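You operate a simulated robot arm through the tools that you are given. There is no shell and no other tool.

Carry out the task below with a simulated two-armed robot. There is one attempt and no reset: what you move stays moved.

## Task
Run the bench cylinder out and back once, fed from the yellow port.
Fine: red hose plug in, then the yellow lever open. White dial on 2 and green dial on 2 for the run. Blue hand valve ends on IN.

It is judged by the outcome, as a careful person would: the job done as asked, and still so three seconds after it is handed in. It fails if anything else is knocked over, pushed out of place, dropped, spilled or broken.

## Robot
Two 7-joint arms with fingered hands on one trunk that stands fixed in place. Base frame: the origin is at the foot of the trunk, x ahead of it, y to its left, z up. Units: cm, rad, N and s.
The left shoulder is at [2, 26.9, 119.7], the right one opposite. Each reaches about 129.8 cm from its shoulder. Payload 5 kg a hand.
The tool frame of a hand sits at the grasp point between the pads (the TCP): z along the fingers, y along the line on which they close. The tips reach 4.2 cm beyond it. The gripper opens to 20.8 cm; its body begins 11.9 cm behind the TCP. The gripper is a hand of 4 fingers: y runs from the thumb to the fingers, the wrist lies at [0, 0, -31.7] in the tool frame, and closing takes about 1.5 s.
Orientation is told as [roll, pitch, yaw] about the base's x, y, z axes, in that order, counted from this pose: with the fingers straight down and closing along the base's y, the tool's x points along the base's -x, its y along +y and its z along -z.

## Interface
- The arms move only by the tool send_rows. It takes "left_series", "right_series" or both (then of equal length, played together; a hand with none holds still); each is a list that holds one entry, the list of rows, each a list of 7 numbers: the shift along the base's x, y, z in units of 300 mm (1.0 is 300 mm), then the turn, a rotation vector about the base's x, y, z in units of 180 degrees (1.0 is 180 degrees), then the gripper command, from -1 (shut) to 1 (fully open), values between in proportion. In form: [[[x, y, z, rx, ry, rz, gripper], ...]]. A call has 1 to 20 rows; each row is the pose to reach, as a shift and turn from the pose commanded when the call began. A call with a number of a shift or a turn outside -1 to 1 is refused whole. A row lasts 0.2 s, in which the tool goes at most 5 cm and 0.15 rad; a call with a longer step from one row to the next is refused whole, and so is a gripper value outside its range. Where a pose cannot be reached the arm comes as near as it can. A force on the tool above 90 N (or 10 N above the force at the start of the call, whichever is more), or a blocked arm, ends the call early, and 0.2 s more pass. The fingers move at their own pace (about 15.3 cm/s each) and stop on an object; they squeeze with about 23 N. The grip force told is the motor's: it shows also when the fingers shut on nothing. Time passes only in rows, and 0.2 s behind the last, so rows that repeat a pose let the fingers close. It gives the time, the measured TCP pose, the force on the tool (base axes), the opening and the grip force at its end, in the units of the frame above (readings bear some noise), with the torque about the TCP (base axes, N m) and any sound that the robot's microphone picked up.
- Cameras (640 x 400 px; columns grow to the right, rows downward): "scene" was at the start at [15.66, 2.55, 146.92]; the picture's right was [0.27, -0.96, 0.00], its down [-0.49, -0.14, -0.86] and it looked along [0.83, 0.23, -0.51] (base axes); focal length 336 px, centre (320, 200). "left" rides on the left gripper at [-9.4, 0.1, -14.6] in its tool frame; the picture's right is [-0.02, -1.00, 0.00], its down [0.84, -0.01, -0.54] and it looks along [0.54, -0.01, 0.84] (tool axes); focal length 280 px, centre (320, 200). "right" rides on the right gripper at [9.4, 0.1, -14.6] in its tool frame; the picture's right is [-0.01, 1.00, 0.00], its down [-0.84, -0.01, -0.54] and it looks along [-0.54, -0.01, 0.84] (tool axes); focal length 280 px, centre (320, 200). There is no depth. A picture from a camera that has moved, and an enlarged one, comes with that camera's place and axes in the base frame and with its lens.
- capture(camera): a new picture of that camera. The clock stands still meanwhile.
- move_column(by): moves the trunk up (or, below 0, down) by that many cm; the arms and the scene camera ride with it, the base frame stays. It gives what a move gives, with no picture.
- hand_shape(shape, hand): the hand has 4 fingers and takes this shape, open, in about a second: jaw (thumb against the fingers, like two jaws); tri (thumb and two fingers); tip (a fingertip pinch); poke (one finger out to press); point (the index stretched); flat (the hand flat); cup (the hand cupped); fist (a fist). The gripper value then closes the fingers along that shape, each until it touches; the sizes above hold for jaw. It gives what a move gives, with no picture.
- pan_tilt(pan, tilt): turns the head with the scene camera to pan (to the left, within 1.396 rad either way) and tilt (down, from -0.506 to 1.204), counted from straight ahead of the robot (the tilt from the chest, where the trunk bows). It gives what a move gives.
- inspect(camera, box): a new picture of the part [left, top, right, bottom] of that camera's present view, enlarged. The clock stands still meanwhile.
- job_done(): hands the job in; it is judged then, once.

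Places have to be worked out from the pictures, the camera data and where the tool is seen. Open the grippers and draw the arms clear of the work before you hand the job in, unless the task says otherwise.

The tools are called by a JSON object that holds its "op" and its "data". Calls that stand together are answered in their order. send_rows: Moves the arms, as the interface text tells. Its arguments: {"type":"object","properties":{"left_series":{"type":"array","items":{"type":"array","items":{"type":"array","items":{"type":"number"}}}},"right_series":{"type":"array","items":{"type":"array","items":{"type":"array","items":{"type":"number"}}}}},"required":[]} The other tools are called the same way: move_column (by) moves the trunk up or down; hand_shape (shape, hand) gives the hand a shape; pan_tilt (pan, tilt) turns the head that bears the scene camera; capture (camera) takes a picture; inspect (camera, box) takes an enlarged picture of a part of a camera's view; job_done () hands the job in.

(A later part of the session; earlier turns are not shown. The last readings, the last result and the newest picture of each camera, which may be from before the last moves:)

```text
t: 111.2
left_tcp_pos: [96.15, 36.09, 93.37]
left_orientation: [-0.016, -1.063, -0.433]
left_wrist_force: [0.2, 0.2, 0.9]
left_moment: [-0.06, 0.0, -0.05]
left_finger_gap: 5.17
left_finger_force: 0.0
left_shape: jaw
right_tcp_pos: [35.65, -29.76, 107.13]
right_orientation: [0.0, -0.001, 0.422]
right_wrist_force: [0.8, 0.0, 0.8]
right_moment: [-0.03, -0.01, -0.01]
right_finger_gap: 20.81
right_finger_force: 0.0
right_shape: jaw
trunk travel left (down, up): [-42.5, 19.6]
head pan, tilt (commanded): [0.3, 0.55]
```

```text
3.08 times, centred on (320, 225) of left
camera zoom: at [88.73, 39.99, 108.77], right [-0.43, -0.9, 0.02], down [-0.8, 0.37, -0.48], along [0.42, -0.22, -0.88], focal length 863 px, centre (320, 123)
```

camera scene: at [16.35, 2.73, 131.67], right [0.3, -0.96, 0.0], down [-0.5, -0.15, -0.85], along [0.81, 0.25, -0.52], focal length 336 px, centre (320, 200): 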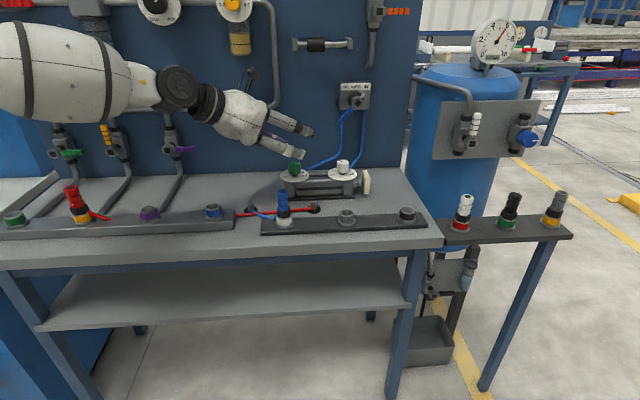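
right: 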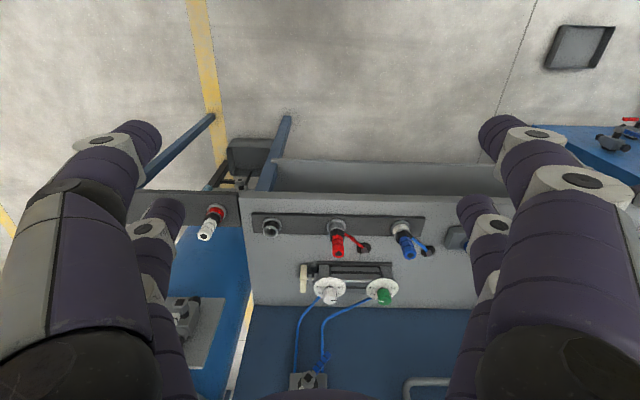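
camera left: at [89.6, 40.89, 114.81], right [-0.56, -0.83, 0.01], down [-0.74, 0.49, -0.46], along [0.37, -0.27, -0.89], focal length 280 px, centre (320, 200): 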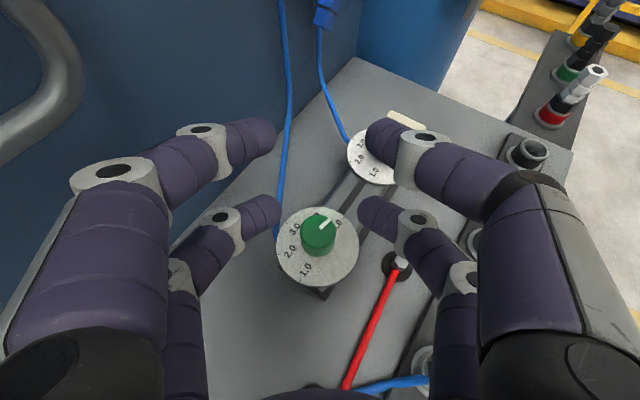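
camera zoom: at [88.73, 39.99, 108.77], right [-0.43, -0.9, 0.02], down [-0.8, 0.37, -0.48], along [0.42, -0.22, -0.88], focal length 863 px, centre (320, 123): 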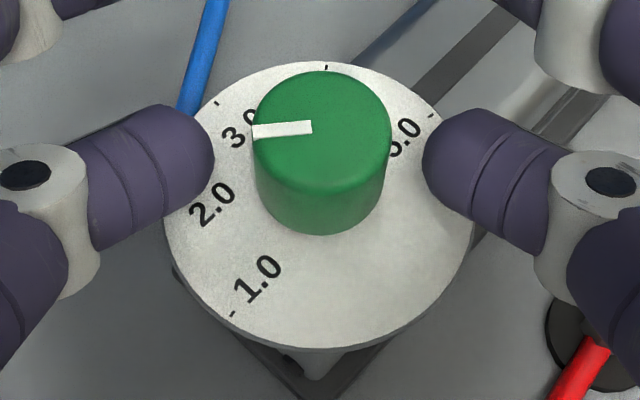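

Green now computes to about 2.05. I raise the hand and check both dials unobstructed.

{"op": "send_rows", "data": {"left_series": [[[0, 0, 0.04, 0, 0, 0, -0.5], [0, 0, 0.12, 0, 0, 0, -0.5], [-0.02, 0.01, 0.22, 0, 0, 0, -0.5], [-0.06, 0.02, 0.34, 0, 0, 0, -0.5], [-0.1, 0.03, 0.46, 0, 0, 0, -0.5], [-0.12, 0.03, 0.5, 0, 0, 0, -0.5]]]}}

{"op": "capture", "data": {"camera": "left"}}

{"op": "inspect", "data": {"camera": "left", "box": [260, 210, 360, 310]}}

{"op": "inspect", "data": {"camera": "left", "box": [340, 120, 440, 220]}}

{"op": "capture", "data": {"camera": "scene"}}

```text
t: 112.6
left_tcp_pos: [92.4, 36.95, 108.49]
left_orientation: [-0.014, -1.064, -0.435]
left_wrist_force: [-0.9, -0.3, -0.8]
left_moment: [0.0, -0.02, 0.02]
left_finger_gap: 5.16
left_finger_force: 0.0
left_shape: jaw
right_tcp_pos: [35.54, -29.75, 107.14]
right_orientation: [0.0, 0.0, 0.424]
right_wrist_force: [-0.5, -0.3, 0.5]
right_moment: [0.02, -0.03, -0.02]
right_finger_gap: 20.8
right_finger_force: 0.0
right_shape: jaw
trunk travel left (down, up): [-42.5, 19.6]
head pan, tilt (commanded): [0.3, 0.55]
```

```text
taken
camera left: at [85.08, 40.86, 123.91], right [-0.43, -0.9, 0.02], down [-0.8, 0.37, -0.47], along [0.42, -0.22, -0.88], focal length 280 px, centre (320, 200)
```

left: 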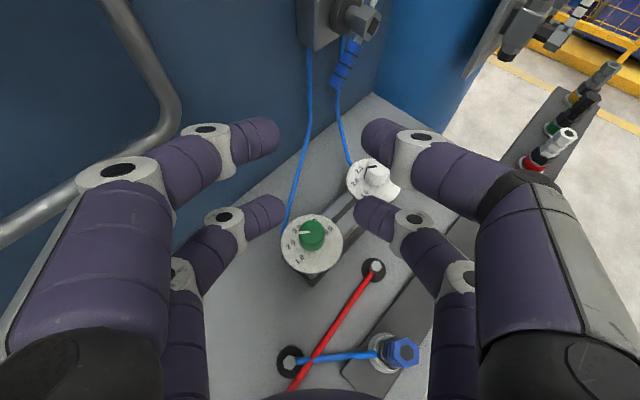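

```text
4.00 times, centred on (310, 260) of left
camera zoom: at [85.08, 40.86, 123.91], right [-0.43, -0.9, 0.02], down [-0.8, 0.37, -0.47], along [0.42, -0.22, -0.88], focal length 1122 px, centre (360, -40)
```

zoom: 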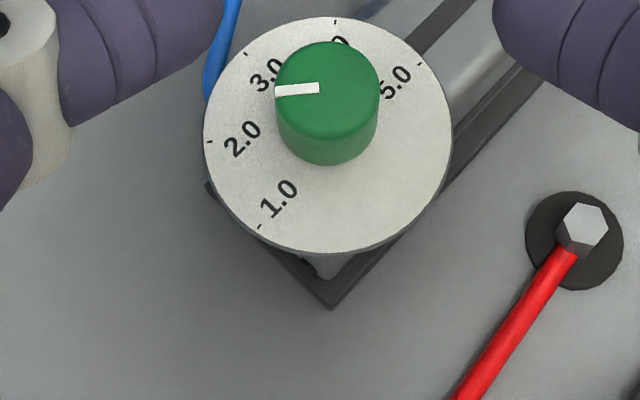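

```text
4.00 times, centred on (390, 170) of left
camera zoom: at [85.08, 40.86, 123.91], right [-0.43, -0.9, 0.02], down [-0.8, 0.37, -0.47], along [0.42, -0.22, -0.88], focal length 1122 px, centre (40, 320)
```

zoom: 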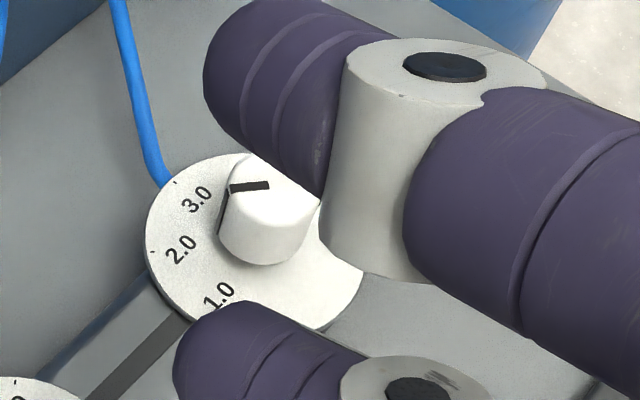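

```text
taken
camera scene: at [16.34, 2.73, 131.66], right [0.3, -0.96, 0.0], down [-0.5, -0.15, -0.85], along [0.81, 0.25, -0.52], focal length 336 px, centre (320, 200)
```

scene: 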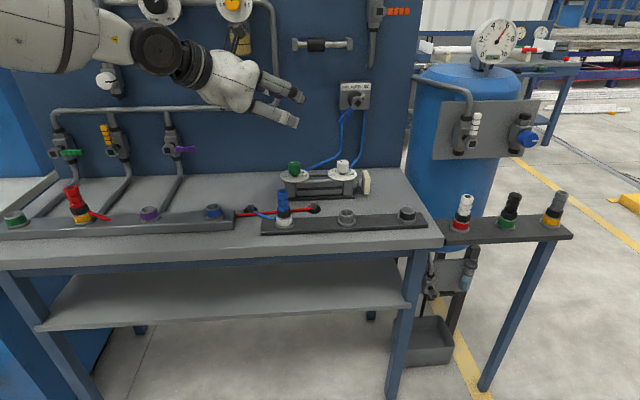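

Both dials check out at about 2.0. Next is the blue hand valve; I enlarge it from both cameras to locate its hub and lever.

{"op": "inspect", "data": {"camera": "scene", "box": [325, 70, 385, 120]}}

{"op": "inspect", "data": {"camera": "left", "box": [280, 0, 420, 110]}}

```text
8.00 times, centred on (355, 95) of scene
camera zoom: at [16.34, 2.73, 131.66], right [0.3, -0.96, 0.0], down [-0.5, -0.15, -0.85], along [0.81, 0.25, -0.52], focal length 2684 px, centre (40, 1040)
```

zoom: 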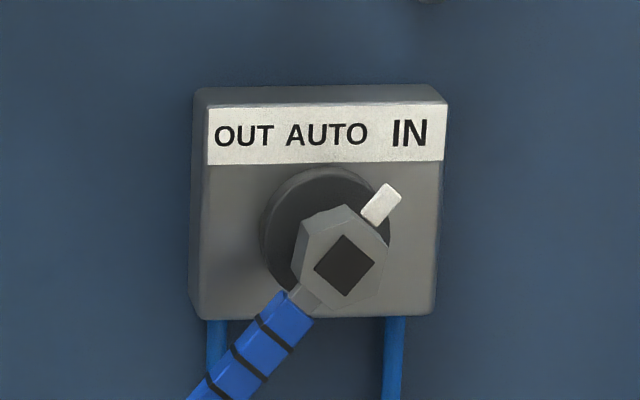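

```text
3.64 times, centred on (350, 55) of left
camera zoom: at [85.08, 40.86, 123.91], right [-0.43, -0.9, 0.02], down [-0.8, 0.37, -0.47], along [0.42, -0.22, -0.88], focal length 1020 px, centre (211, 727)
```

zoom: 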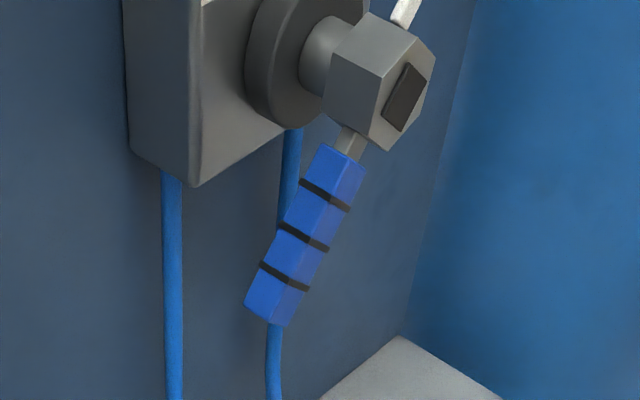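

Hub front centre ≈ (112.7, 21.0, 104.75), lever about 7.5 cm long pointing down-left in a plane ≈8–10 cm off the wall. I first draw the left hand back into free space and see how far its yaw can turn toward the wall's direction from there.

{"op": "send_rows", "data": {"left_series": [[[-0.1, 0.02, 0.02, 0, 0, 0, -0.7], [-0.22, 0.04, 0.04, 0, 0, 0, -0.7], [-0.34, 0.06, 0.06, 0, 0, 0, -0.7], [-0.46, 0.08, 0.08, 0, 0, 0.02, -0.7], [-0.55, 0.1, 0.1, 0, 0, 0.06, -0.7], [-0.6, 0.1, 0.1, 0, 0, 0.1, -0.7], [-0.6, 0.1, 0.1, 0, 0, 0.14, -0.7], [-0.6, 0.1, 0.1, 0, 0, 0.18, -0.7], [-0.6, 0.1, 0.1, 0, 0, 0.22, -0.7], [-0.6, 0.1, 0.1, 0, 0, 0.26, -0.7]]]}}

{"op": "capture", "data": {"camera": "scene"}}

```text
t: 114.8
left_tcp_pos: [74.48, 40.02, 111.24]
left_orientation: [-0.015, -1.064, 0.385]
left_wrist_force: [1.0, -0.6, -0.4]
left_moment: [-0.03, 0.04, 0.01]
left_finger_gap: 3.12
left_finger_force: 0.0
left_shape: jaw
left hand out of reach, approached as far as the arm can: row 5
right_tcp_pos: [35.58, -29.82, 107.02]
right_orientation: [-0.001, -0.001, 0.422]
right_wrist_force: [0.8, -0.4, 0.4]
right_moment: [0.05, 0.08, 0.01]
right_finger_gap: 20.81
right_finger_force: 0.2
right_shape: jaw
trunk travel left (down, up): [-42.5, 19.6]
head pan, tilt (commanded): [0.3, 0.55]
```

```text
taken
camera scene: at [16.43, 2.73, 131.64], right [0.3, -0.96, 0.0], down [-0.5, -0.15, -0.85], along [0.81, 0.25, -0.52], focal length 336 px, centre (320, 200)
```

scene: 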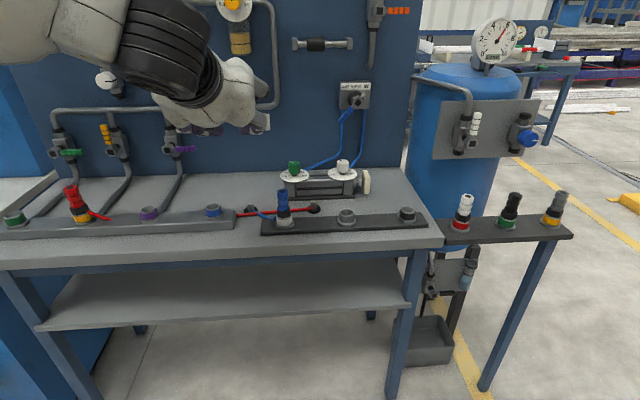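

It flipped back to the freer arm posture. I tilt the hand further up (to about 75°) and go toward the valve with yaw about 0.1, to test the reach there.

{"op": "send_rows", "data": {"left_series": [[[0.05, -0.03, -0.02, 0.0147, -0.0361, 0, -0.65], [0.12, -0.06, -0.05, 0.0293, -0.0723, 0, -0.65], [0.2, -0.1, -0.1, 0.0293, -0.0723, 0, -0.65], [0.3, -0.14, -0.15, 0.0293, -0.0723, 0, -0.65], [0.4, -0.18, -0.2, 0.0293, -0.0723, 0, -0.65]]]}}

{"op": "send_rows", "data": {"left_series": [[[0.05, -0.03, 0, 0, 0, -0.03, -0.65], [0.12, -0.07, 0, 0, 0, -0.06, -0.65], [0.2, -0.11, 0, 0, 0, -0.09, -0.65], [0.3, -0.16, -0.02, 0, 0, -0.09, -0.65], [0.4, -0.21, -0.04, 0, 0, -0.09, -0.65], [0.5, -0.23, -0.05, 0, 0, -0.09, -0.65]]]}}

{"op": "capture", "data": {"camera": "left"}}

{"op": "capture", "data": {"camera": "scene"}}

```text
t: 116.0
left_tcp_pos: [86.34, 34.5, 105.25]
left_orientation: [-0.011, -1.308, 0.38]
left_wrist_force: [0.2, 1.5, 0.7]
left_moment: [-0.04, 0.03, -0.03]
left_finger_gap: 3.6
left_finger_force: 0.0
left_shape: jaw
right_tcp_pos: [35.53, -29.68, 107.05]
right_orientation: [-0.001, -0.002, 0.421]
right_wrist_force: [0.7, 0.5, -1.4]
right_moment: [-0.04, 0.05, 0.04]
right_finger_gap: 20.77
right_finger_force: 0.0
right_shape: jaw
trunk travel left (down, up): [-42.5, 19.6]
head pan, tilt (commanded): [0.3, 0.55]
```

```text
t: 117.4
left_tcp_pos: [101.26, 27.65, 103.68]
left_orientation: [-0.013, -1.309, 0.096]
left_wrist_force: [1.0, 0.4, -1.4]
left_moment: [-0.06, -0.03, -0.09]
left_finger_gap: 3.65
left_finger_force: 0.1
left_shape: jaw
right_tcp_pos: [35.59, -29.66, 107.18]
right_orientation: [0.001, -0.001, 0.423]
right_wrist_force: [0.2, -0.4, -0.5]
right_moment: [-0.03, 0.08, 0.0]
right_finger_gap: 20.79
right_finger_force: 0.1
right_shape: jaw
trunk travel left (down, up): [-42.5, 19.6]
head pan, tilt (commanded): [0.3, 0.55]
```

```text
taken
camera left: at [89.62, 26.95, 116.61], right [0.09, -1.0, 0.02], down [-0.73, -0.08, -0.67], along [0.67, 0.05, -0.74], focal length 280 px, centre (320, 200)
```

left: 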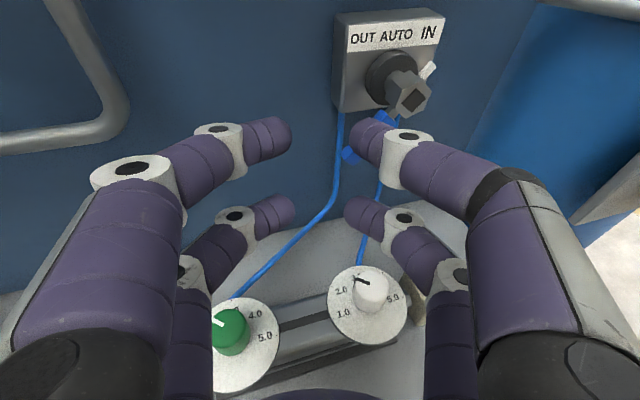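

```text
taken
camera scene: at [16.39, 2.78, 131.64], right [0.3, -0.96, 0.0], down [-0.5, -0.15, -0.85], along [0.81, 0.25, -0.52], focal length 336 px, centre (320, 200)
```

scene: 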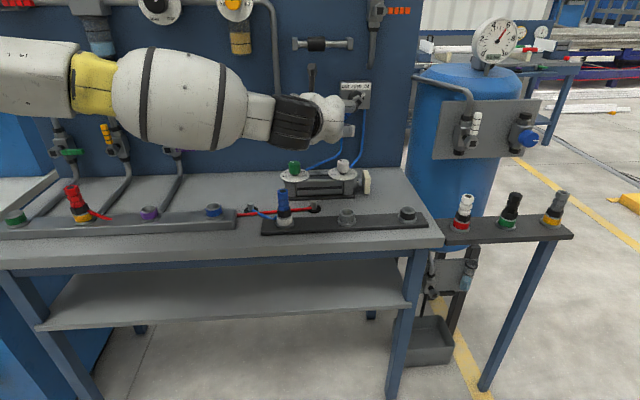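

The reach is good here. I place the upper fingertip pair, opened to about 4 cm like a fork, in front of the blue lever's outer part.

{"op": "send_rows", "data": {"left_series": [[[0.03, -0.05, -0.04, 0, 0, 0, -0.615], [0.07, -0.1, -0.1, 0, 0, 0, -0.615], [0.108, -0.16, -0.164, 0, 0, 0, -0.615], [0.108, -0.16, -0.164, 0, 0, 0, -0.615]]]}}

{"op": "capture", "data": {"camera": "left"}}

{"op": "inspect", "data": {"camera": "left", "box": [240, 20, 440, 170]}}

{"op": "inspect", "data": {"camera": "scene", "box": [270, 70, 400, 200]}}

```text
t: 118.4
left_tcp_pos: [101.83, 26.55, 100.29]
left_orientation: [-0.016, -1.31, 0.097]
left_wrist_force: [0.8, 0.1, -0.6]
left_moment: [0.04, -0.01, 0.06]
left_finger_gap: 4.0
left_finger_force: 0.1
left_shape: jaw
left hand out of reach, approached as far as the arm can: row 2, 3, 4
right_tcp_pos: [35.67, -29.79, 107.11]
right_orientation: [-0.001, -0.001, 0.423]
right_wrist_force: [0.3, -0.1, -0.2]
right_moment: [0.04, 0.06, 0.0]
right_finger_gap: 20.81
right_finger_force: 0.1
right_shape: jaw
trunk travel left (down, up): [-42.5, 19.6]
head pan, tilt (commanded): [0.3, 0.55]
```

```text
taken
camera left: at [90.25, 25.8, 113.23], right [0.09, -1.0, 0.02], down [-0.73, -0.07, -0.67], along [0.67, 0.04, -0.74], focal length 280 px, centre (320, 200)
```

left: 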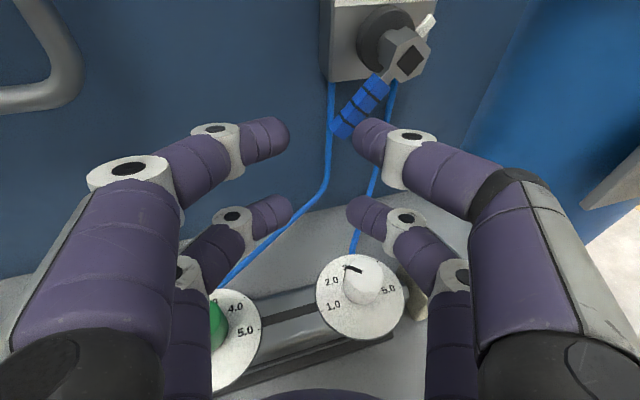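

```text
2.67 times, centred on (340, 95) of left
camera zoom: at [90.25, 25.8, 113.23], right [0.09, -1.0, 0.02], down [-0.73, -0.07, -0.67], along [0.67, 0.04, -0.74], focal length 748 px, centre (267, 480)
```

zoom: 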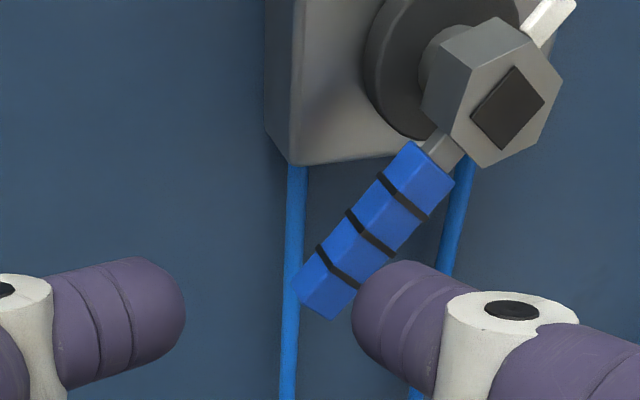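

```text
3.08 times, centred on (335, 135) of scene
camera zoom: at [16.4, 2.73, 131.67], right [0.3, -0.96, 0.0], down [-0.5, -0.15, -0.85], along [0.81, 0.25, -0.52], focal length 1032 px, centre (274, 400)
```

zoom: 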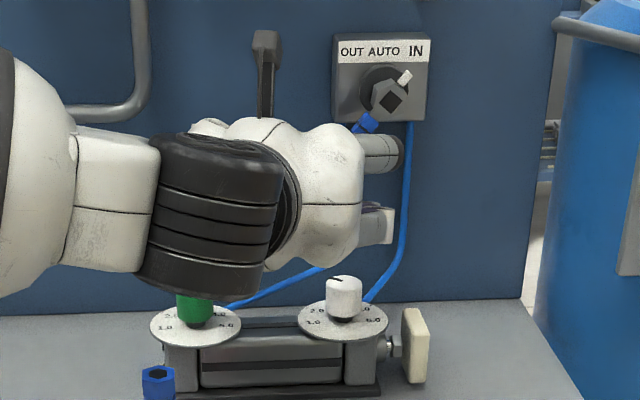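

Too low for this trunk height again, so I back off and raise the hand, then lower the trunk another 12 cm.

{"op": "send_rows", "data": {"left_series": [[[-0.05, 0.02, 0.1, 0, 0, 0, -0.615], [-0.12, 0.05, 0.22, 0, 0, 0, -0.615], [-0.2, 0.08, 0.34, 0, 0, 0, -0.615], [-0.25, 0.1, 0.44, 0, 0, 0, -0.615], [-0.25, 0.1, 0.44, 0, 0, 0, -0.615]]]}}

{"op": "move_column", "data": {"by": -12}}

{"op": "capture", "data": {"camera": "scene"}}

```text
t: 119.6
left_tcp_pos: [94.4, 29.74, 113.41]
left_orientation: [-0.012, -1.305, 0.097]
left_wrist_force: [0.3, -0.1, -0.2]
left_moment: [-0.03, 0.01, -0.02]
left_finger_gap: 3.99
left_finger_force: 0.0
left_shape: jaw
right_tcp_pos: [35.49, -29.82, 107.1]
right_orientation: [0.0, 0.0, 0.422]
right_wrist_force: [0.4, 0.5, 0.1]
right_moment: [0.0, 0.03, -0.01]
right_finger_gap: 20.79
right_finger_force: 0.0
right_shape: jaw
trunk travel left (down, up): [-42.5, 19.6]
head pan, tilt (commanded): [0.3, 0.55]
```

```text
t: 121.1
left_tcp_pos: [94.31, 29.53, 101.81]
left_orientation: [-0.014, -1.31, 0.098]
left_wrist_force: [-1.7, 0.5, 0.1]
left_moment: [0.02, 0.07, 0.0]
left_finger_gap: 3.98
left_finger_force: 0.0
left_shape: jaw
right_tcp_pos: [35.42, -29.77, 95.07]
right_orientation: [0.0, -0.001, 0.424]
right_wrist_force: [-1.4, -0.5, 0.4]
right_moment: [-0.02, -0.07, 0.02]
right_finger_gap: 20.78
right_finger_force: 0.2
right_shape: jaw
trunk travel left (down, up): [-30.5, 31.6]
head pan, tilt (commanded): [0.3, 0.55]
```

```text
taken
camera scene: at [18.87, 2.75, 119.25], right [0.3, -0.96, 0.0], down [-0.5, -0.15, -0.85], along [0.81, 0.25, -0.52], focal length 336 px, centre (320, 200)
```

scene: 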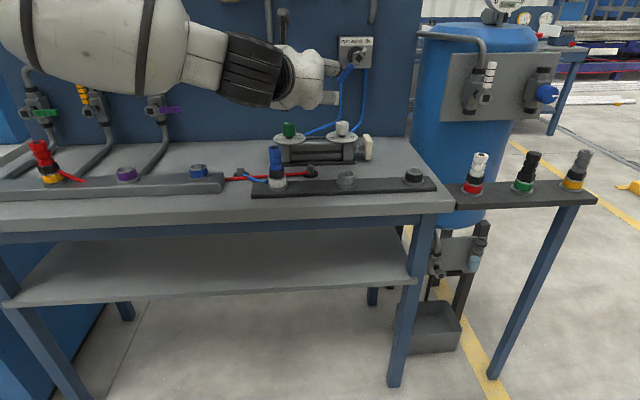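

The trunk came down (and leaned slightly forward). I try again to place the fork in front of the blue lever.

{"op": "pan_tilt", "data": {"pan": 0.2, "tilt": 0.3}}

{"op": "send_rows", "data": {"left_series": [[[0.08, -0.05, 0, 0, 0, 0, -0.615], [0.17, -0.11, -0.02, 0, 0, 0, -0.615], [0.26, -0.17, -0.05, 0, 0, 0, -0.615], [0.34, -0.223, -0.1, 0, 0, 0, -0.615], [0.34, -0.223, -0.1, 0, 0, 0, -0.615]]]}}

{"op": "capture", "data": {"camera": "left"}}

{"op": "inspect", "data": {"camera": "left", "box": [240, 20, 440, 170]}}

{"op": "capture", "data": {"camera": "scene"}}

```text
t: 121.8
left_tcp_pos: [94.28, 29.63, 101.72]
left_orientation: [-0.015, -1.307, 0.095]
left_wrist_force: [-0.3, 0.1, 0.1]
left_moment: [-0.03, -0.02, 0.01]
left_finger_gap: 3.97
left_finger_force: 0.1
left_shape: jaw
right_tcp_pos: [35.53, -29.76, 95.15]
right_orientation: [-0.001, 0.001, 0.422]
right_wrist_force: [-0.1, 0.4, -0.4]
right_moment: [0.02, 0.02, -0.04]
right_finger_gap: 20.76
right_finger_force: 0.0
right_shape: jaw
trunk travel left (down, up): [-30.5, 31.6]
head pan, tilt (commanded): [0.201, 0.3]
```

```text
t: 123.0
left_tcp_pos: [103.01, 24.23, 99.62]
left_orientation: [-0.013, -1.309, 0.097]
left_wrist_force: [-0.4, 0.2, -0.6]
left_moment: [0.02, -0.1, -0.01]
left_finger_gap: 3.97
left_finger_force: 0.1
left_shape: jaw
left hand out of reach, approached as far as the arm can: row 4, 5
right_tcp_pos: [35.57, -29.84, 95.12]
right_orientation: [-0.001, 0.0, 0.422]
right_wrist_force: [0.4, -0.5, 0.3]
right_moment: [-0.02, 0.13, -0.01]
right_finger_gap: 20.75
right_finger_force: 0.0
right_shape: jaw
trunk travel left (down, up): [-30.5, 31.6]
head pan, tilt (commanded): [0.201, 0.3]
```

```text
taken
camera left: at [91.3, 23.39, 112.49], right [0.09, -1.0, 0.02], down [-0.73, -0.08, -0.67], along [0.67, 0.05, -0.74], focal length 280 px, centre (320, 200)
```

left: 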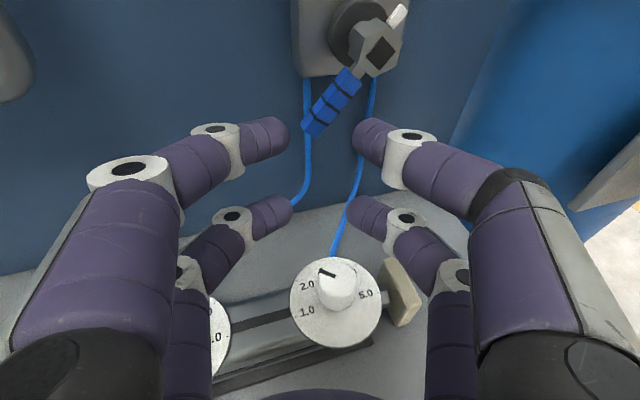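

```text
2.67 times, centred on (340, 95) of left
camera zoom: at [91.3, 23.39, 112.49], right [0.09, -1.0, 0.02], down [-0.73, -0.08, -0.67], along [0.67, 0.05, -0.74], focal length 748 px, centre (267, 480)
```

zoom: 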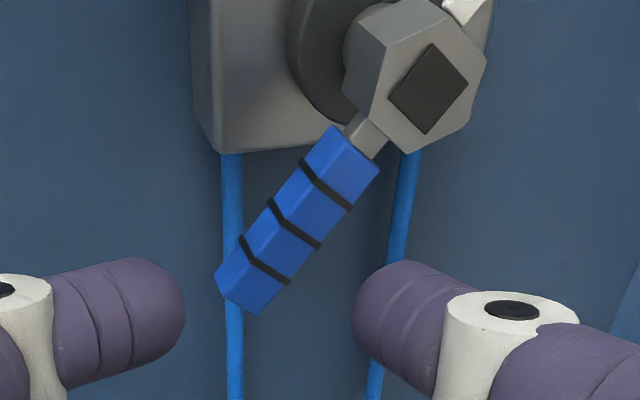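

```text
taken
camera scene: at [19.56, 1.96, 121.51], right [0.2, -0.98, 0.0], down [-0.29, -0.06, -0.96], along [0.94, 0.19, -0.3], focal length 336 px, centre (320, 200)
```

scene: 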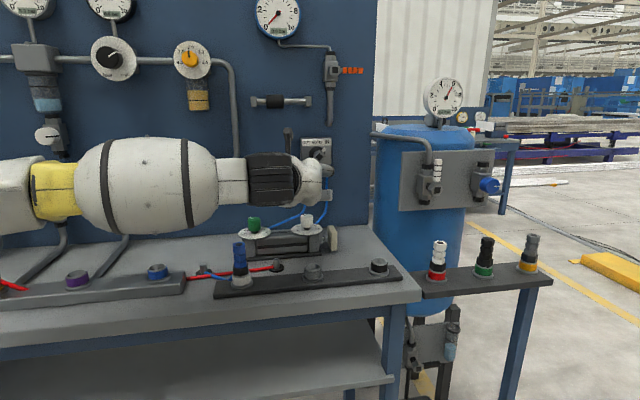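

At this yaw the arm falls just short. Instead I will come from the left with the hand pointing right-forward (yaw ≈ -0.65), so the upper fingertip pair can pinch the lever front-to-back and let it pivot. I turn the hand in free space first.

{"op": "send_rows", "data": {"left_series": [[[-0.04, 0.06, 0.06, 0, 0, -0.02, -0.615], [-0.09, 0.14, 0.12, 0, 0, -0.06, -0.615], [-0.14, 0.22, 0.14, 0, 0, -0.1, -0.615], [-0.17, 0.26, 0.14, 0, 0, -0.14, -0.615], [-0.17, 0.26, 0.14, 0, 0, -0.18, -0.615], [-0.17, 0.26, 0.14, 0, 0, -0.22, -0.615], [-0.17, 0.26, 0.14, 0, 0, -0.238, -0.615], [-0.17, 0.26, 0.14, 0, 0, -0.238, -0.615]]]}}

{"op": "capture", "data": {"camera": "left"}}

{"op": "capture", "data": {"camera": "scene"}}

```text
t: 124.8
left_tcp_pos: [97.77, 31.98, 103.76]
left_orientation: [-0.014, -1.309, -0.651]
left_wrist_force: [0.9, 0.5, 0.1]
left_moment: [-0.06, -0.04, -0.07]
left_finger_gap: 4.02
left_finger_force: 0.1
left_shape: jaw
right_tcp_pos: [35.58, -29.7, 95.11]
right_orientation: [0.0, 0.0, 0.423]
right_wrist_force: [0.1, 0.5, 0.5]
right_moment: [-0.07, 0.01, -0.01]
right_finger_gap: 20.78
right_finger_force: 0.0
right_shape: jaw
trunk travel left (down, up): [-30.5, 31.6]
head pan, tilt (commanded): [0.201, 0.3]
```

```text
taken
camera left: at [88.71, 39.31, 116.66], right [-0.61, -0.79, 0.02], down [-0.59, 0.44, -0.67], along [0.52, -0.42, -0.74], focal length 280 px, centre (320, 200)
```

left: 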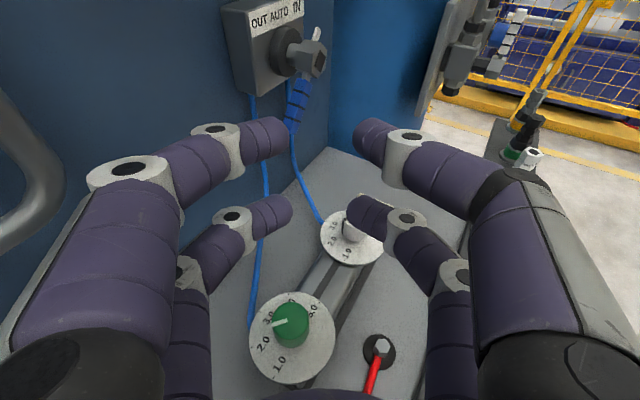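

```text
taken
camera scene: at [19.52, 1.99, 121.51], right [0.2, -0.98, 0.0], down [-0.29, -0.06, -0.96], along [0.94, 0.19, -0.3], focal length 336 px, centre (320, 200)
```

scene: 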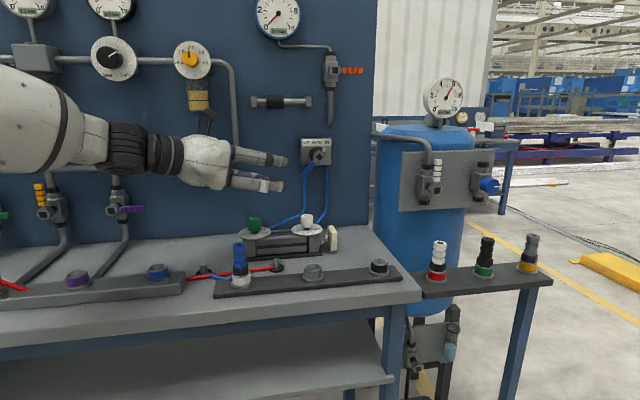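

From here the lever is well in view. I enlarge to fix its exact position before moving in.

{"op": "inspect", "data": {"camera": "left", "box": [220, 0, 380, 160]}}

{"op": "inspect", "data": {"camera": "scene", "box": [220, 110, 360, 210]}}

```text
2.50 times, centred on (300, 80) of left
camera zoom: at [88.71, 39.31, 116.66], right [-0.61, -0.79, 0.02], down [-0.59, 0.44, -0.67], along [0.52, -0.42, -0.74], focal length 701 px, centre (370, 500)
```

zoom: 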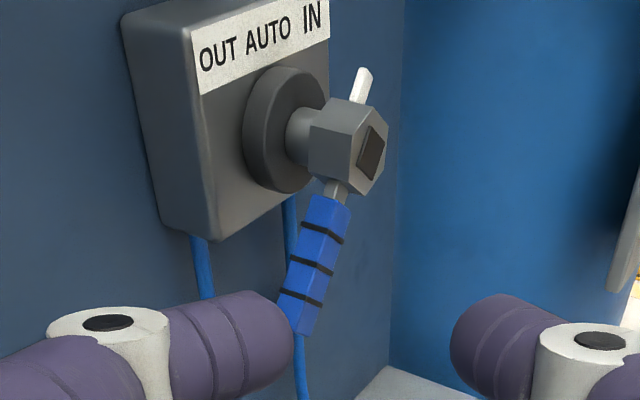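

```text
4.00 times, centred on (290, 160) of scene
camera zoom: at [19.52, 1.99, 121.51], right [0.2, -0.98, 0.0], down [-0.29, -0.06, -0.96], along [0.94, 0.19, -0.3], focal length 1342 px, centre (440, 360)
```

zoom: 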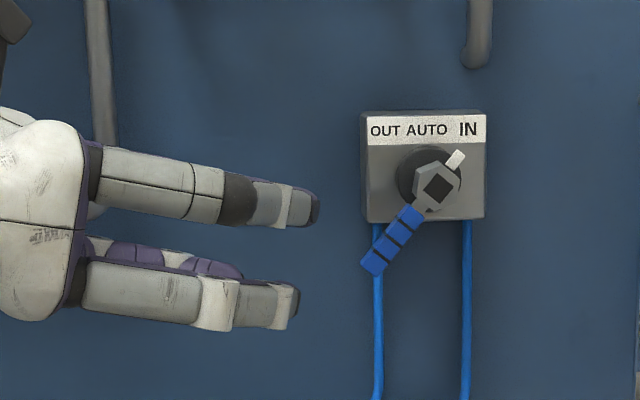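

Lever end ≈ (111.7, 25.5, 99.5), pointing about 40° left of straight down from the hub (112.4, 21.1, 104.9). I go to a point 7 cm short of the pinch, lined up along the hand's direction.

{"op": "send_rows", "data": {"left_series": [[[0.05, 0, -0.05, 0, 0, 0, -0.615], [0.12, -0.005, -0.12, 0, 0, 0, -0.615], [0.187, -0.008, -0.195, 0, 0, 0, -0.615], [0.187, -0.008, -0.195, 0, 0, 0, -0.615]]]}}

{"op": "capture", "data": {"camera": "left"}}

{"op": "inspect", "data": {"camera": "scene", "box": [220, 110, 360, 210]}}

```text
t: 125.8
left_tcp_pos: [103.39, 31.68, 97.98]
left_orientation: [-0.01, -1.309, -0.653]
left_wrist_force: [-0.1, -0.4, 0.8]
left_moment: [0.0, 0.03, -0.01]
left_finger_gap: 4.04
left_finger_force: 0.0
left_shape: jaw
right_tcp_pos: [35.57, -29.82, 95.14]
right_orientation: [-0.001, -0.001, 0.422]
right_wrist_force: [0.3, -0.2, 0.0]
right_moment: [0.0, 0.03, 0.0]
right_finger_gap: 20.77
right_finger_force: 0.0
right_shape: jaw
trunk travel left (down, up): [-30.5, 31.6]
head pan, tilt (commanded): [0.201, 0.3]
```

```text
taken
camera left: at [94.24, 39.08, 110.92], right [-0.61, -0.79, 0.02], down [-0.59, 0.44, -0.68], along [0.53, -0.42, -0.74], focal length 280 px, centre (320, 200)
```

left: 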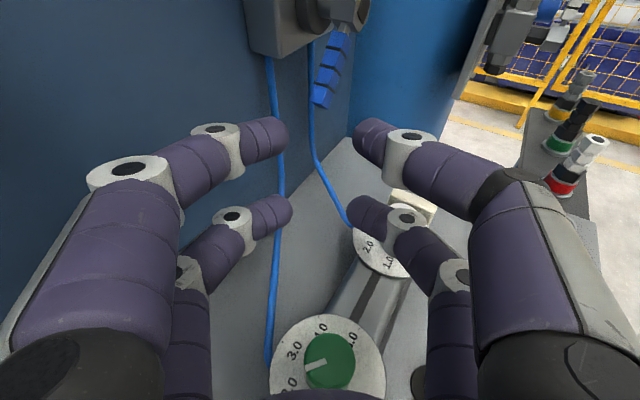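

```text
4.00 times, centred on (290, 160) of scene
camera zoom: at [19.51, 1.94, 121.52], right [0.2, -0.98, 0.0], down [-0.29, -0.06, -0.96], along [0.94, 0.19, -0.3], focal length 1342 px, centre (440, 360)
```

zoom: 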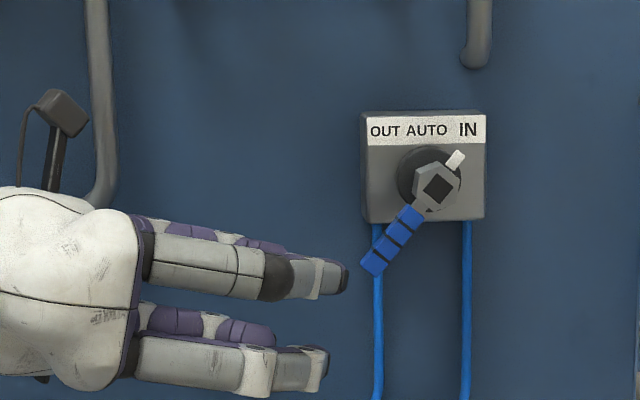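

The lever end is lined up between the upper tips. I advance 7 cm along the hand's direction so the lever comes between them.

{"op": "send_rows", "data": {"left_series": [[[0.046, -0.035, 0, 0, 0, 0, -0.615], [0.093, -0.07, 0, 0, 0, 0, -0.615], [0.14, -0.106, 0, 0, 0, 0, -0.615], [0.186, -0.141, 0, 0, 0, 0, -0.615], [0.186, -0.141, 0, 0, 0, 0, -0.615]]]}}

{"op": "capture", "data": {"camera": "left"}}

{"op": "inspect", "data": {"camera": "left", "box": [220, 0, 420, 170]}}

{"op": "inspect", "data": {"camera": "scene", "box": [220, 110, 360, 210]}}

```text
t: 127.0
left_tcp_pos: [108.86, 27.51, 97.96]
left_orientation: [-0.013, -1.308, -0.652]
left_wrist_force: [-0.1, -0.7, 0.0]
left_moment: [0.02, 0.03, 0.0]
left_finger_gap: 4.01
left_finger_force: 0.0
left_shape: jaw
right_tcp_pos: [35.48, -29.75, 95.21]
right_orientation: [0.0, 0.0, 0.422]
right_wrist_force: [0.7, -0.4, -0.1]
right_moment: [0.05, 0.04, 0.02]
right_finger_gap: 20.82
right_finger_force: 0.0
right_shape: jaw
trunk travel left (down, up): [-30.5, 31.6]
head pan, tilt (commanded): [0.201, 0.3]
```

```text
taken
camera left: at [99.81, 34.93, 110.83], right [-0.61, -0.79, 0.02], down [-0.59, 0.44, -0.67], along [0.53, -0.42, -0.74], focal length 280 px, centre (320, 200)
```

left: 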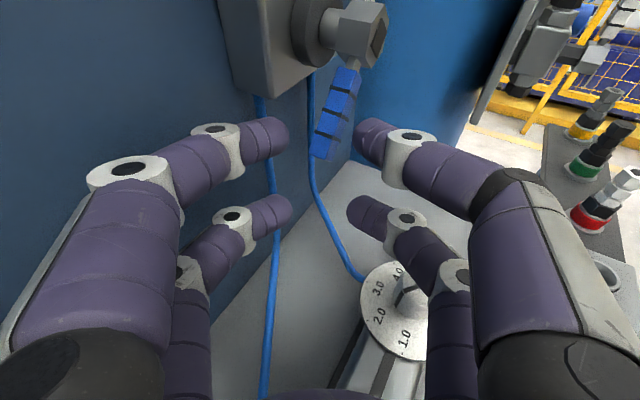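

```text
2.35 times, centred on (320, 85) of left
camera zoom: at [99.81, 34.93, 110.83], right [-0.61, -0.79, 0.02], down [-0.59, 0.44, -0.67], along [0.53, -0.42, -0.74], focal length 660 px, centre (320, 471)
```

zoom: 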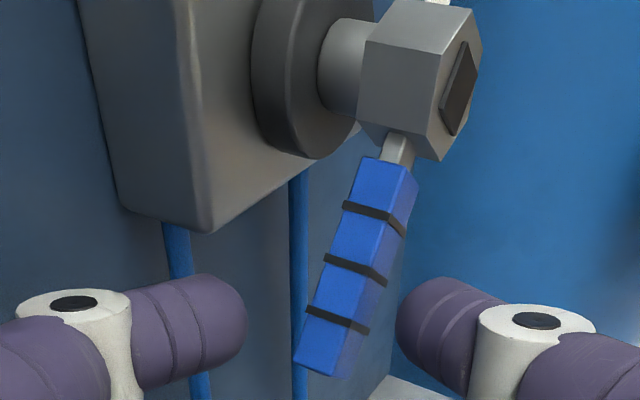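

```text
4.00 times, centred on (290, 160) of scene
camera zoom: at [19.52, 1.95, 121.51], right [0.2, -0.98, 0.0], down [-0.29, -0.06, -0.96], along [0.94, 0.19, -0.3], focal length 1342 px, centre (440, 360)
```

zoom: 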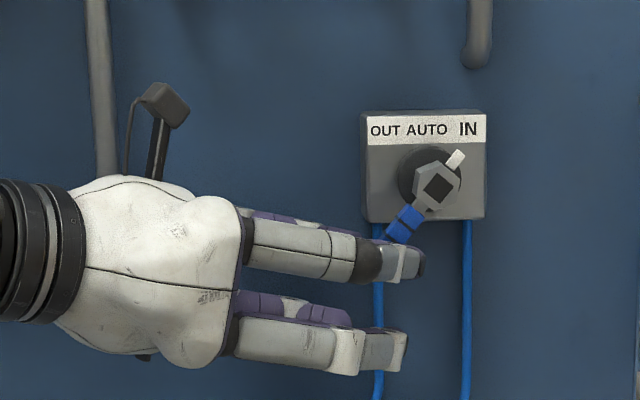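

The lever lies between the upper tips. I close them on it.

{"op": "send_rows", "data": {"left_series": [[[0, 0, 0, 0, 0, 0, -0.8], [0, 0, 0, 0, 0, 0, -1], [0, 0, 0, 0, 0, 0, -1], [0, 0, 0, 0, 0, 0, -1], [0, 0, 0, 0, 0, 0, -1]]]}}

{"op": "inspect", "data": {"camera": "left", "box": [220, 0, 420, 170]}}

{"op": "inspect", "data": {"camera": "scene", "box": [220, 110, 360, 210]}}

```text
t: 128.2
left_tcp_pos: [108.86, 27.32, 97.96]
left_orientation: [-0.013, -1.309, -0.652]
left_wrist_force: [2.8, -3.4, 0.0]
left_moment: [0.1, 0.06, -0.24]
left_finger_gap: 0.74
left_finger_force: 22.9
left_shape: jaw
right_tcp_pos: [35.59, -29.76, 95.01]
right_orientation: [0.0, -0.001, 0.423]
right_wrist_force: [-0.1, -0.6, -0.6]
right_moment: [-0.03, 0.02, -0.03]
right_finger_gap: 20.79
right_finger_force: 0.1
right_shape: jaw
trunk travel left (down, up): [-30.5, 31.6]
head pan, tilt (commanded): [0.201, 0.3]
```

```text
2.35 times, centred on (320, 85) of left
camera zoom: at [99.81, 34.86, 110.77], right [-0.61, -0.79, 0.02], down [-0.59, 0.44, -0.67], along [0.52, -0.42, -0.74], focal length 660 px, centre (320, 471)
```

zoom: 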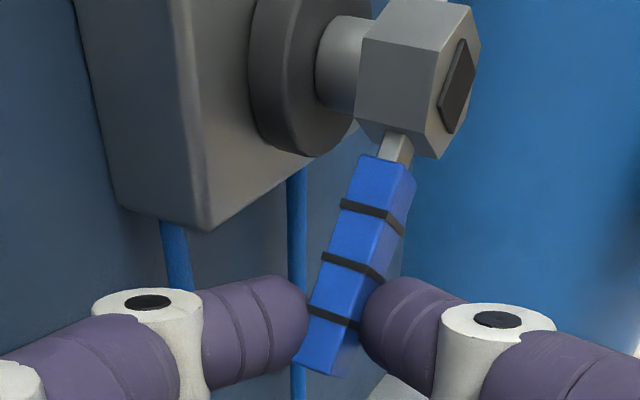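

```text
4.00 times, centred on (290, 160) of scene
camera zoom: at [19.53, 1.93, 121.5], right [0.2, -0.98, 0.0], down [-0.29, -0.06, -0.96], along [0.94, 0.19, -0.3], focal length 1342 px, centre (440, 360)
```

zoom: 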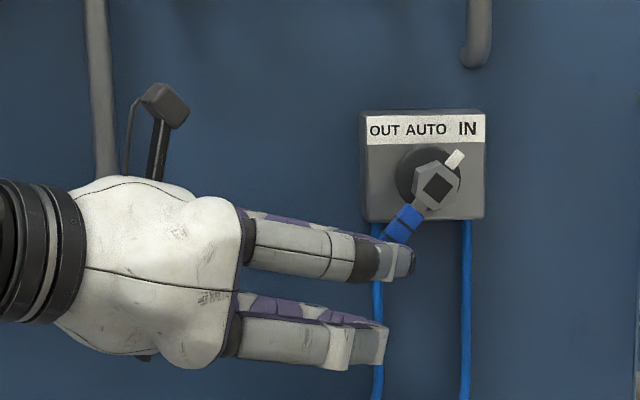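

The lever is pinched. I swing it in one go along its arc through AUTO to OUT (about 85°), slightly past to meet the stop.

{"op": "send_rows", "data": {"left_series": [[[0.0188, -0.0416, -0.029, 0, 0, 0, -1], [0.0399, -0.0884, -0.0453, 0, 0, 0, -1], [0.0621, -0.1376, -0.0477, 0, 0, 0, -1], [0.0838, -0.1856, -0.036, 0, 0, 0, -1], [0.1011, -0.2239, -0.015, 0, 0, 0, -1], [0.1116, -0.2473, 0.0047, 0, 0, 0, -1], [0.1179, -0.2613, 0.02, 0, 0, 0, -1]]]}}

{"op": "inspect", "data": {"camera": "scene", "box": [200, 110, 400, 260]}}

{"op": "inspect", "data": {"camera": "left", "box": [220, 0, 420, 170]}}

```text
t: 129.8
left_tcp_pos: [109.2, 22.7, 96.61]
left_orientation: [-0.027, -1.312, -0.634]
left_wrist_force: [29.9, 13.7, -8.8]
left_moment: [-0.33, 0.92, 0.67]
left_finger_gap: 0.32
left_finger_force: 23.4
left_shape: jaw
left hand out of reach, approached as far as the arm can: row 3, 4, 5, 6, 7
right_tcp_pos: [35.77, -29.64, 95.02]
right_orientation: [0.0, 0.001, 0.422]
right_wrist_force: [-0.8, -0.2, -0.6]
right_moment: [-0.01, -0.02, -0.03]
right_finger_gap: 20.79
right_finger_force: 0.1
right_shape: jaw
trunk travel left (down, up): [-30.5, 31.6]
head pan, tilt (commanded): [0.201, 0.3]
```

```text
2.67 times, centred on (300, 185) of scene
camera zoom: at [19.74, 2.05, 121.43], right [0.2, -0.98, 0.0], down [-0.29, -0.06, -0.95], along [0.94, 0.19, -0.3], focal length 895 px, centre (373, 240)
```

zoom: 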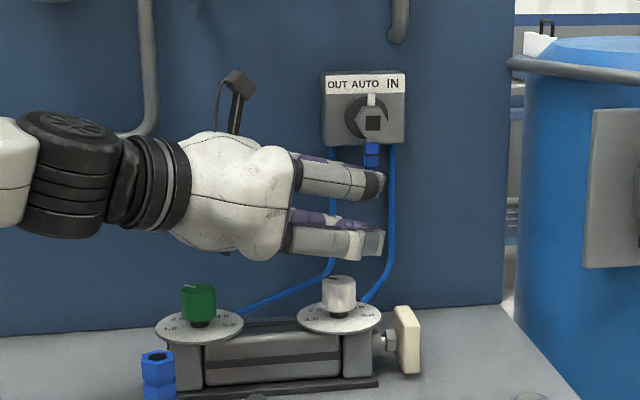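

```text
2.35 times, centred on (320, 85) of left
camera zoom: at [100.15, 30.18, 109.32], right [-0.61, -0.79, 0.02], down [-0.59, 0.44, -0.68], along [0.53, -0.43, -0.74], focal length 660 px, centre (320, 471)
```

zoom: 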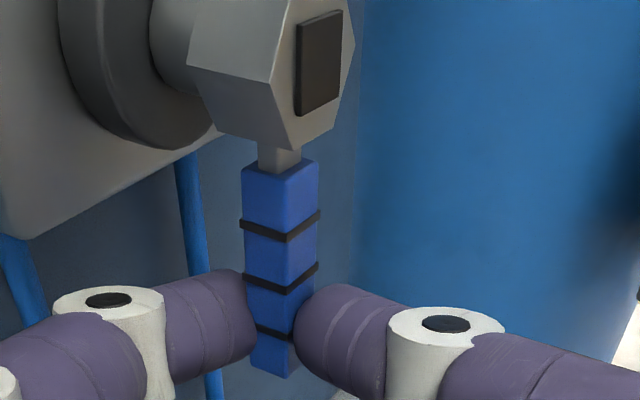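

The lever went to AUTO (straight down) but the arm ran out of reach there. I release, back off along the hand's direction, and will look for a hand roll that gives more reach.

{"op": "send_rows", "data": {"left_series": [[[0, 0, 0, 0, 0, 0, -0.7], [0, 0, 0, 0, 0, 0, -0.6], [0, 0, 0, 0, 0, 0, -0.55], [-0.04, 0.03, 0, 0, 0, 0, -0.55], [-0.1, 0.075, 0, 0, 0, 0, -0.55], [-0.2, 0.15, 0.02, 0, 0, 0, -0.55], [-0.3, 0.22, 0.08, 0, 0, 0, -0.55], [-0.4, 0.28, 0.15, 0, 0, 0, -0.55], [-0.48, 0.3, 0.2, 0, 0, 0, -0.8]]]}}

{"op": "capture", "data": {"camera": "scene"}}

{"op": "inspect", "data": {"camera": "scene", "box": [220, 110, 360, 260]}}

```text
t: 131.8
left_tcp_pos: [94.55, 31.26, 102.84]
left_orientation: [-0.012, -1.309, -0.652]
left_wrist_force: [0.5, -0.1, 1.4]
left_moment: [0.04, 0.03, 0.02]
left_finger_gap: 2.14
left_finger_force: 0.1
left_shape: jaw
right_tcp_pos: [35.49, -29.69, 95.15]
right_orientation: [0.0, -0.003, 0.423]
right_wrist_force: [-0.6, 0.3, 0.2]
right_moment: [0.02, -0.07, 0.03]
right_finger_gap: 20.77
right_finger_force: 0.1
right_shape: jaw
trunk travel left (down, up): [-30.5, 31.6]
head pan, tilt (commanded): [0.201, 0.3]
```

```text
taken
camera scene: at [19.47, 1.95, 121.52], right [0.2, -0.98, 0.0], down [-0.29, -0.06, -0.96], along [0.94, 0.19, -0.29], focal length 336 px, centre (320, 200)
```

scene: 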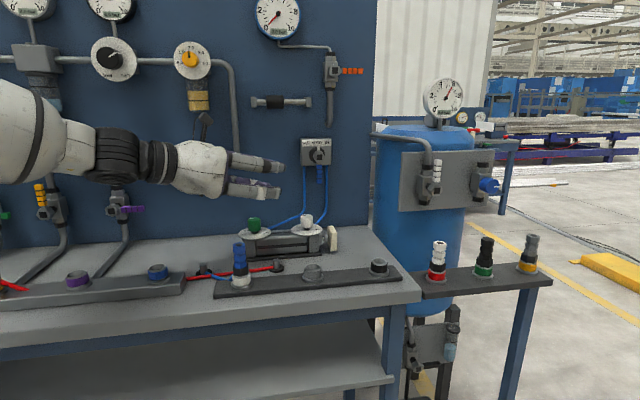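

```text
2.67 times, centred on (290, 185) of scene
camera zoom: at [19.47, 1.95, 121.52], right [0.2, -0.98, 0.0], down [-0.29, -0.06, -0.96], along [0.94, 0.19, -0.29], focal length 895 px, centre (400, 240)
```

zoom: 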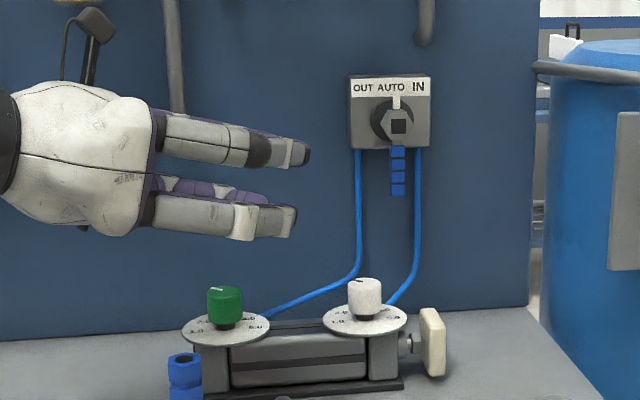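

The lever is straight down at AUTO, nothing else moved. I turn the hand to yaw ≈ -0.2 and roll it 90° about its own axis in free space; rolled, the two finger pairs form a natural fork and the reach may differ.

{"op": "send_rows", "data": {"left_series": [[[-0.02, 0, 0.02, 0, 0, 0.036, -0.8], [-0.04, 0, 0.04, 0, 0, 0.072, -0.8], [-0.06, 0, 0.06, 0, 0, 0.108, -0.8], [-0.08, 0, 0.08, 0, 0, 0.144, -0.8], [-0.08, 0, 0.08, 0, 0, 0.144, -0.8]]]}}

{"op": "send_rows", "data": {"left_series": [[[0, 0, 0, 0.043, -0.0087, -0.0118, -0.8], [0, 0, 0, 0.086, -0.0175, -0.0235, -0.8], [0, 0, 0, 0.129, -0.0262, -0.0353, -0.8], [0, 0, 0, 0.172, -0.0349, -0.0471, -0.8], [0, 0, 0, 0.215, -0.0436, -0.0588, -0.8], [0, 0, 0, 0.258, -0.0524, -0.0706, -0.8], [0, 0, 0, 0.301, -0.0611, -0.0824, -0.8], [0, 0, 0, 0.344, -0.0698, -0.0941, -0.8], [0, 0, 0, 0.387, -0.0785, -0.1059, -0.8], [0, 0, 0, 0.43, -0.0873, -0.1176, -0.8], [0, 0, 0, 0.4733, -0.096, -0.1294, -0.8], [0, 0, 0, 0.4733, -0.096, -0.1294, -0.8]]]}}

{"op": "capture", "data": {"camera": "scene"}}

```text
t: 133.0
left_tcp_pos: [92.32, 31.51, 105.27]
left_orientation: [-0.019, -1.307, -0.192]
left_wrist_force: [-0.3, 1.4, -1.1]
left_moment: [-0.03, -0.09, -0.11]
left_finger_gap: 2.1
left_finger_force: 0.1
left_shape: jaw
right_tcp_pos: [35.67, -29.68, 95.09]
right_orientation: [-0.001, 0.0, 0.425]
right_wrist_force: [0.2, 0.3, 0.4]
right_moment: [-0.03, 0.09, 0.02]
right_finger_gap: 20.79
right_finger_force: 0.0
right_shape: jaw
trunk travel left (down, up): [-30.5, 31.6]
head pan, tilt (commanded): [0.201, 0.3]
```

```text
t: 135.6
left_tcp_pos: [92.28, 31.2, 105.49]
left_orientation: [1.297, 0.002, -1.772]
left_wrist_force: [1.0, 0.0, -0.9]
left_moment: [0.0, -0.03, -0.01]
left_finger_gap: 2.08
left_finger_force: 0.1
left_shape: jaw
right_tcp_pos: [35.5, -29.76, 95.01]
right_orientation: [0.0, 0.0, 0.423]
right_wrist_force: [0.8, -0.2, 0.1]
right_moment: [0.0, -0.02, -0.01]
right_finger_gap: 20.8
right_finger_force: 0.1
right_shape: jaw
trunk travel left (down, up): [-30.5, 31.6]
head pan, tilt (commanded): [0.201, 0.3]
```

```text
taken
camera scene: at [19.51, 1.94, 121.5], right [0.2, -0.98, 0.0], down [-0.29, -0.06, -0.96], along [0.94, 0.19, -0.3], focal length 336 px, centre (320, 200)
```

scene: 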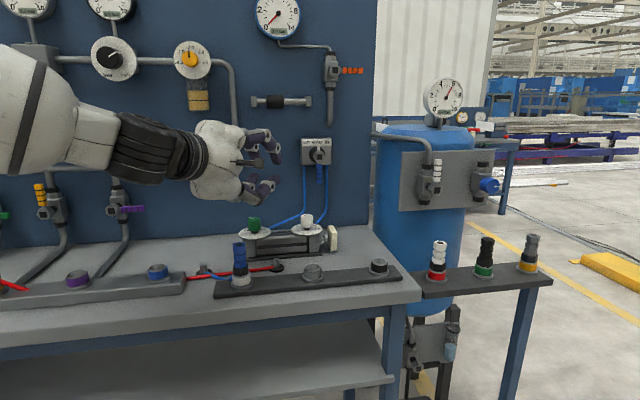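

The roll worked. I turn to yaw ≈ +0.1 in this rolled posture and test how far it reaches toward the lever.

{"op": "send_rows", "data": {"left_series": [[[0, 0, 0, 0, 0, 0.032, -0.9], [0, 0, 0, 0, 0, 0.064, -1], [0.02, -0.02, 0, 0, 0, 0.096, -1], [0.1, -0.08, -0.02, 0, 0, 0.096, -1], [0.2, -0.16, -0.06, 0, 0, 0.096, -1], [0.3, -0.24, -0.1, 0, 0, 0.096, -1], [0.4, -0.31, -0.14, 0, 0, 0.096, -1]]]}}

{"op": "capture", "data": {"camera": "left"}}

{"op": "inspect", "data": {"camera": "scene", "box": [220, 110, 360, 260]}}

```text
t: 137.2
left_tcp_pos: [101.01, 24.24, 102.73]
left_orientation: [1.301, 0.0, -1.468]
left_wrist_force: [-3.4, -0.8, 2.1]
left_moment: [-0.01, 0.15, 0.04]
left_finger_gap: 0.0
left_finger_force: 23.0
left_shape: jaw
left hand out of reach, approached as far as the arm can: row 7
right_tcp_pos: [35.29, -29.72, 95.2]
right_orientation: [-0.002, -0.004, 0.424]
right_wrist_force: [-3.4, -1.1, 0.3]
right_moment: [0.11, -0.48, 0.0]
right_finger_gap: 20.81
right_finger_force: 0.0
right_shape: jaw
trunk travel left (down, up): [-30.5, 31.6]
head pan, tilt (commanded): [0.201, 0.3]
```

```text
taken
camera left: at [87.99, 13.51, 106.85], right [-0.26, -0.04, -0.96], down [-0.61, 0.78, 0.13], along [0.75, 0.62, -0.23], focal length 280 px, centre (320, 200)
```

left: 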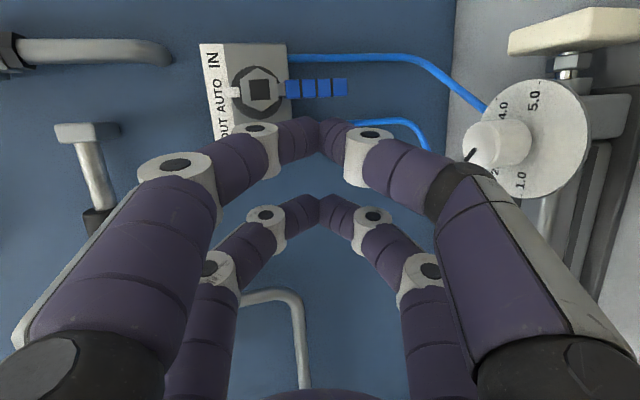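

```text
2.67 times, centred on (290, 185) of scene
camera zoom: at [19.27, 1.92, 121.51], right [0.2, -0.98, 0.0], down [-0.29, -0.06, -0.96], along [0.94, 0.19, -0.29], focal length 895 px, centre (400, 240)
```

zoom: 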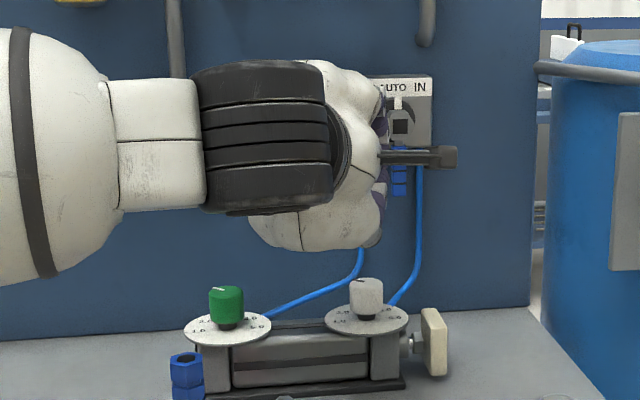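

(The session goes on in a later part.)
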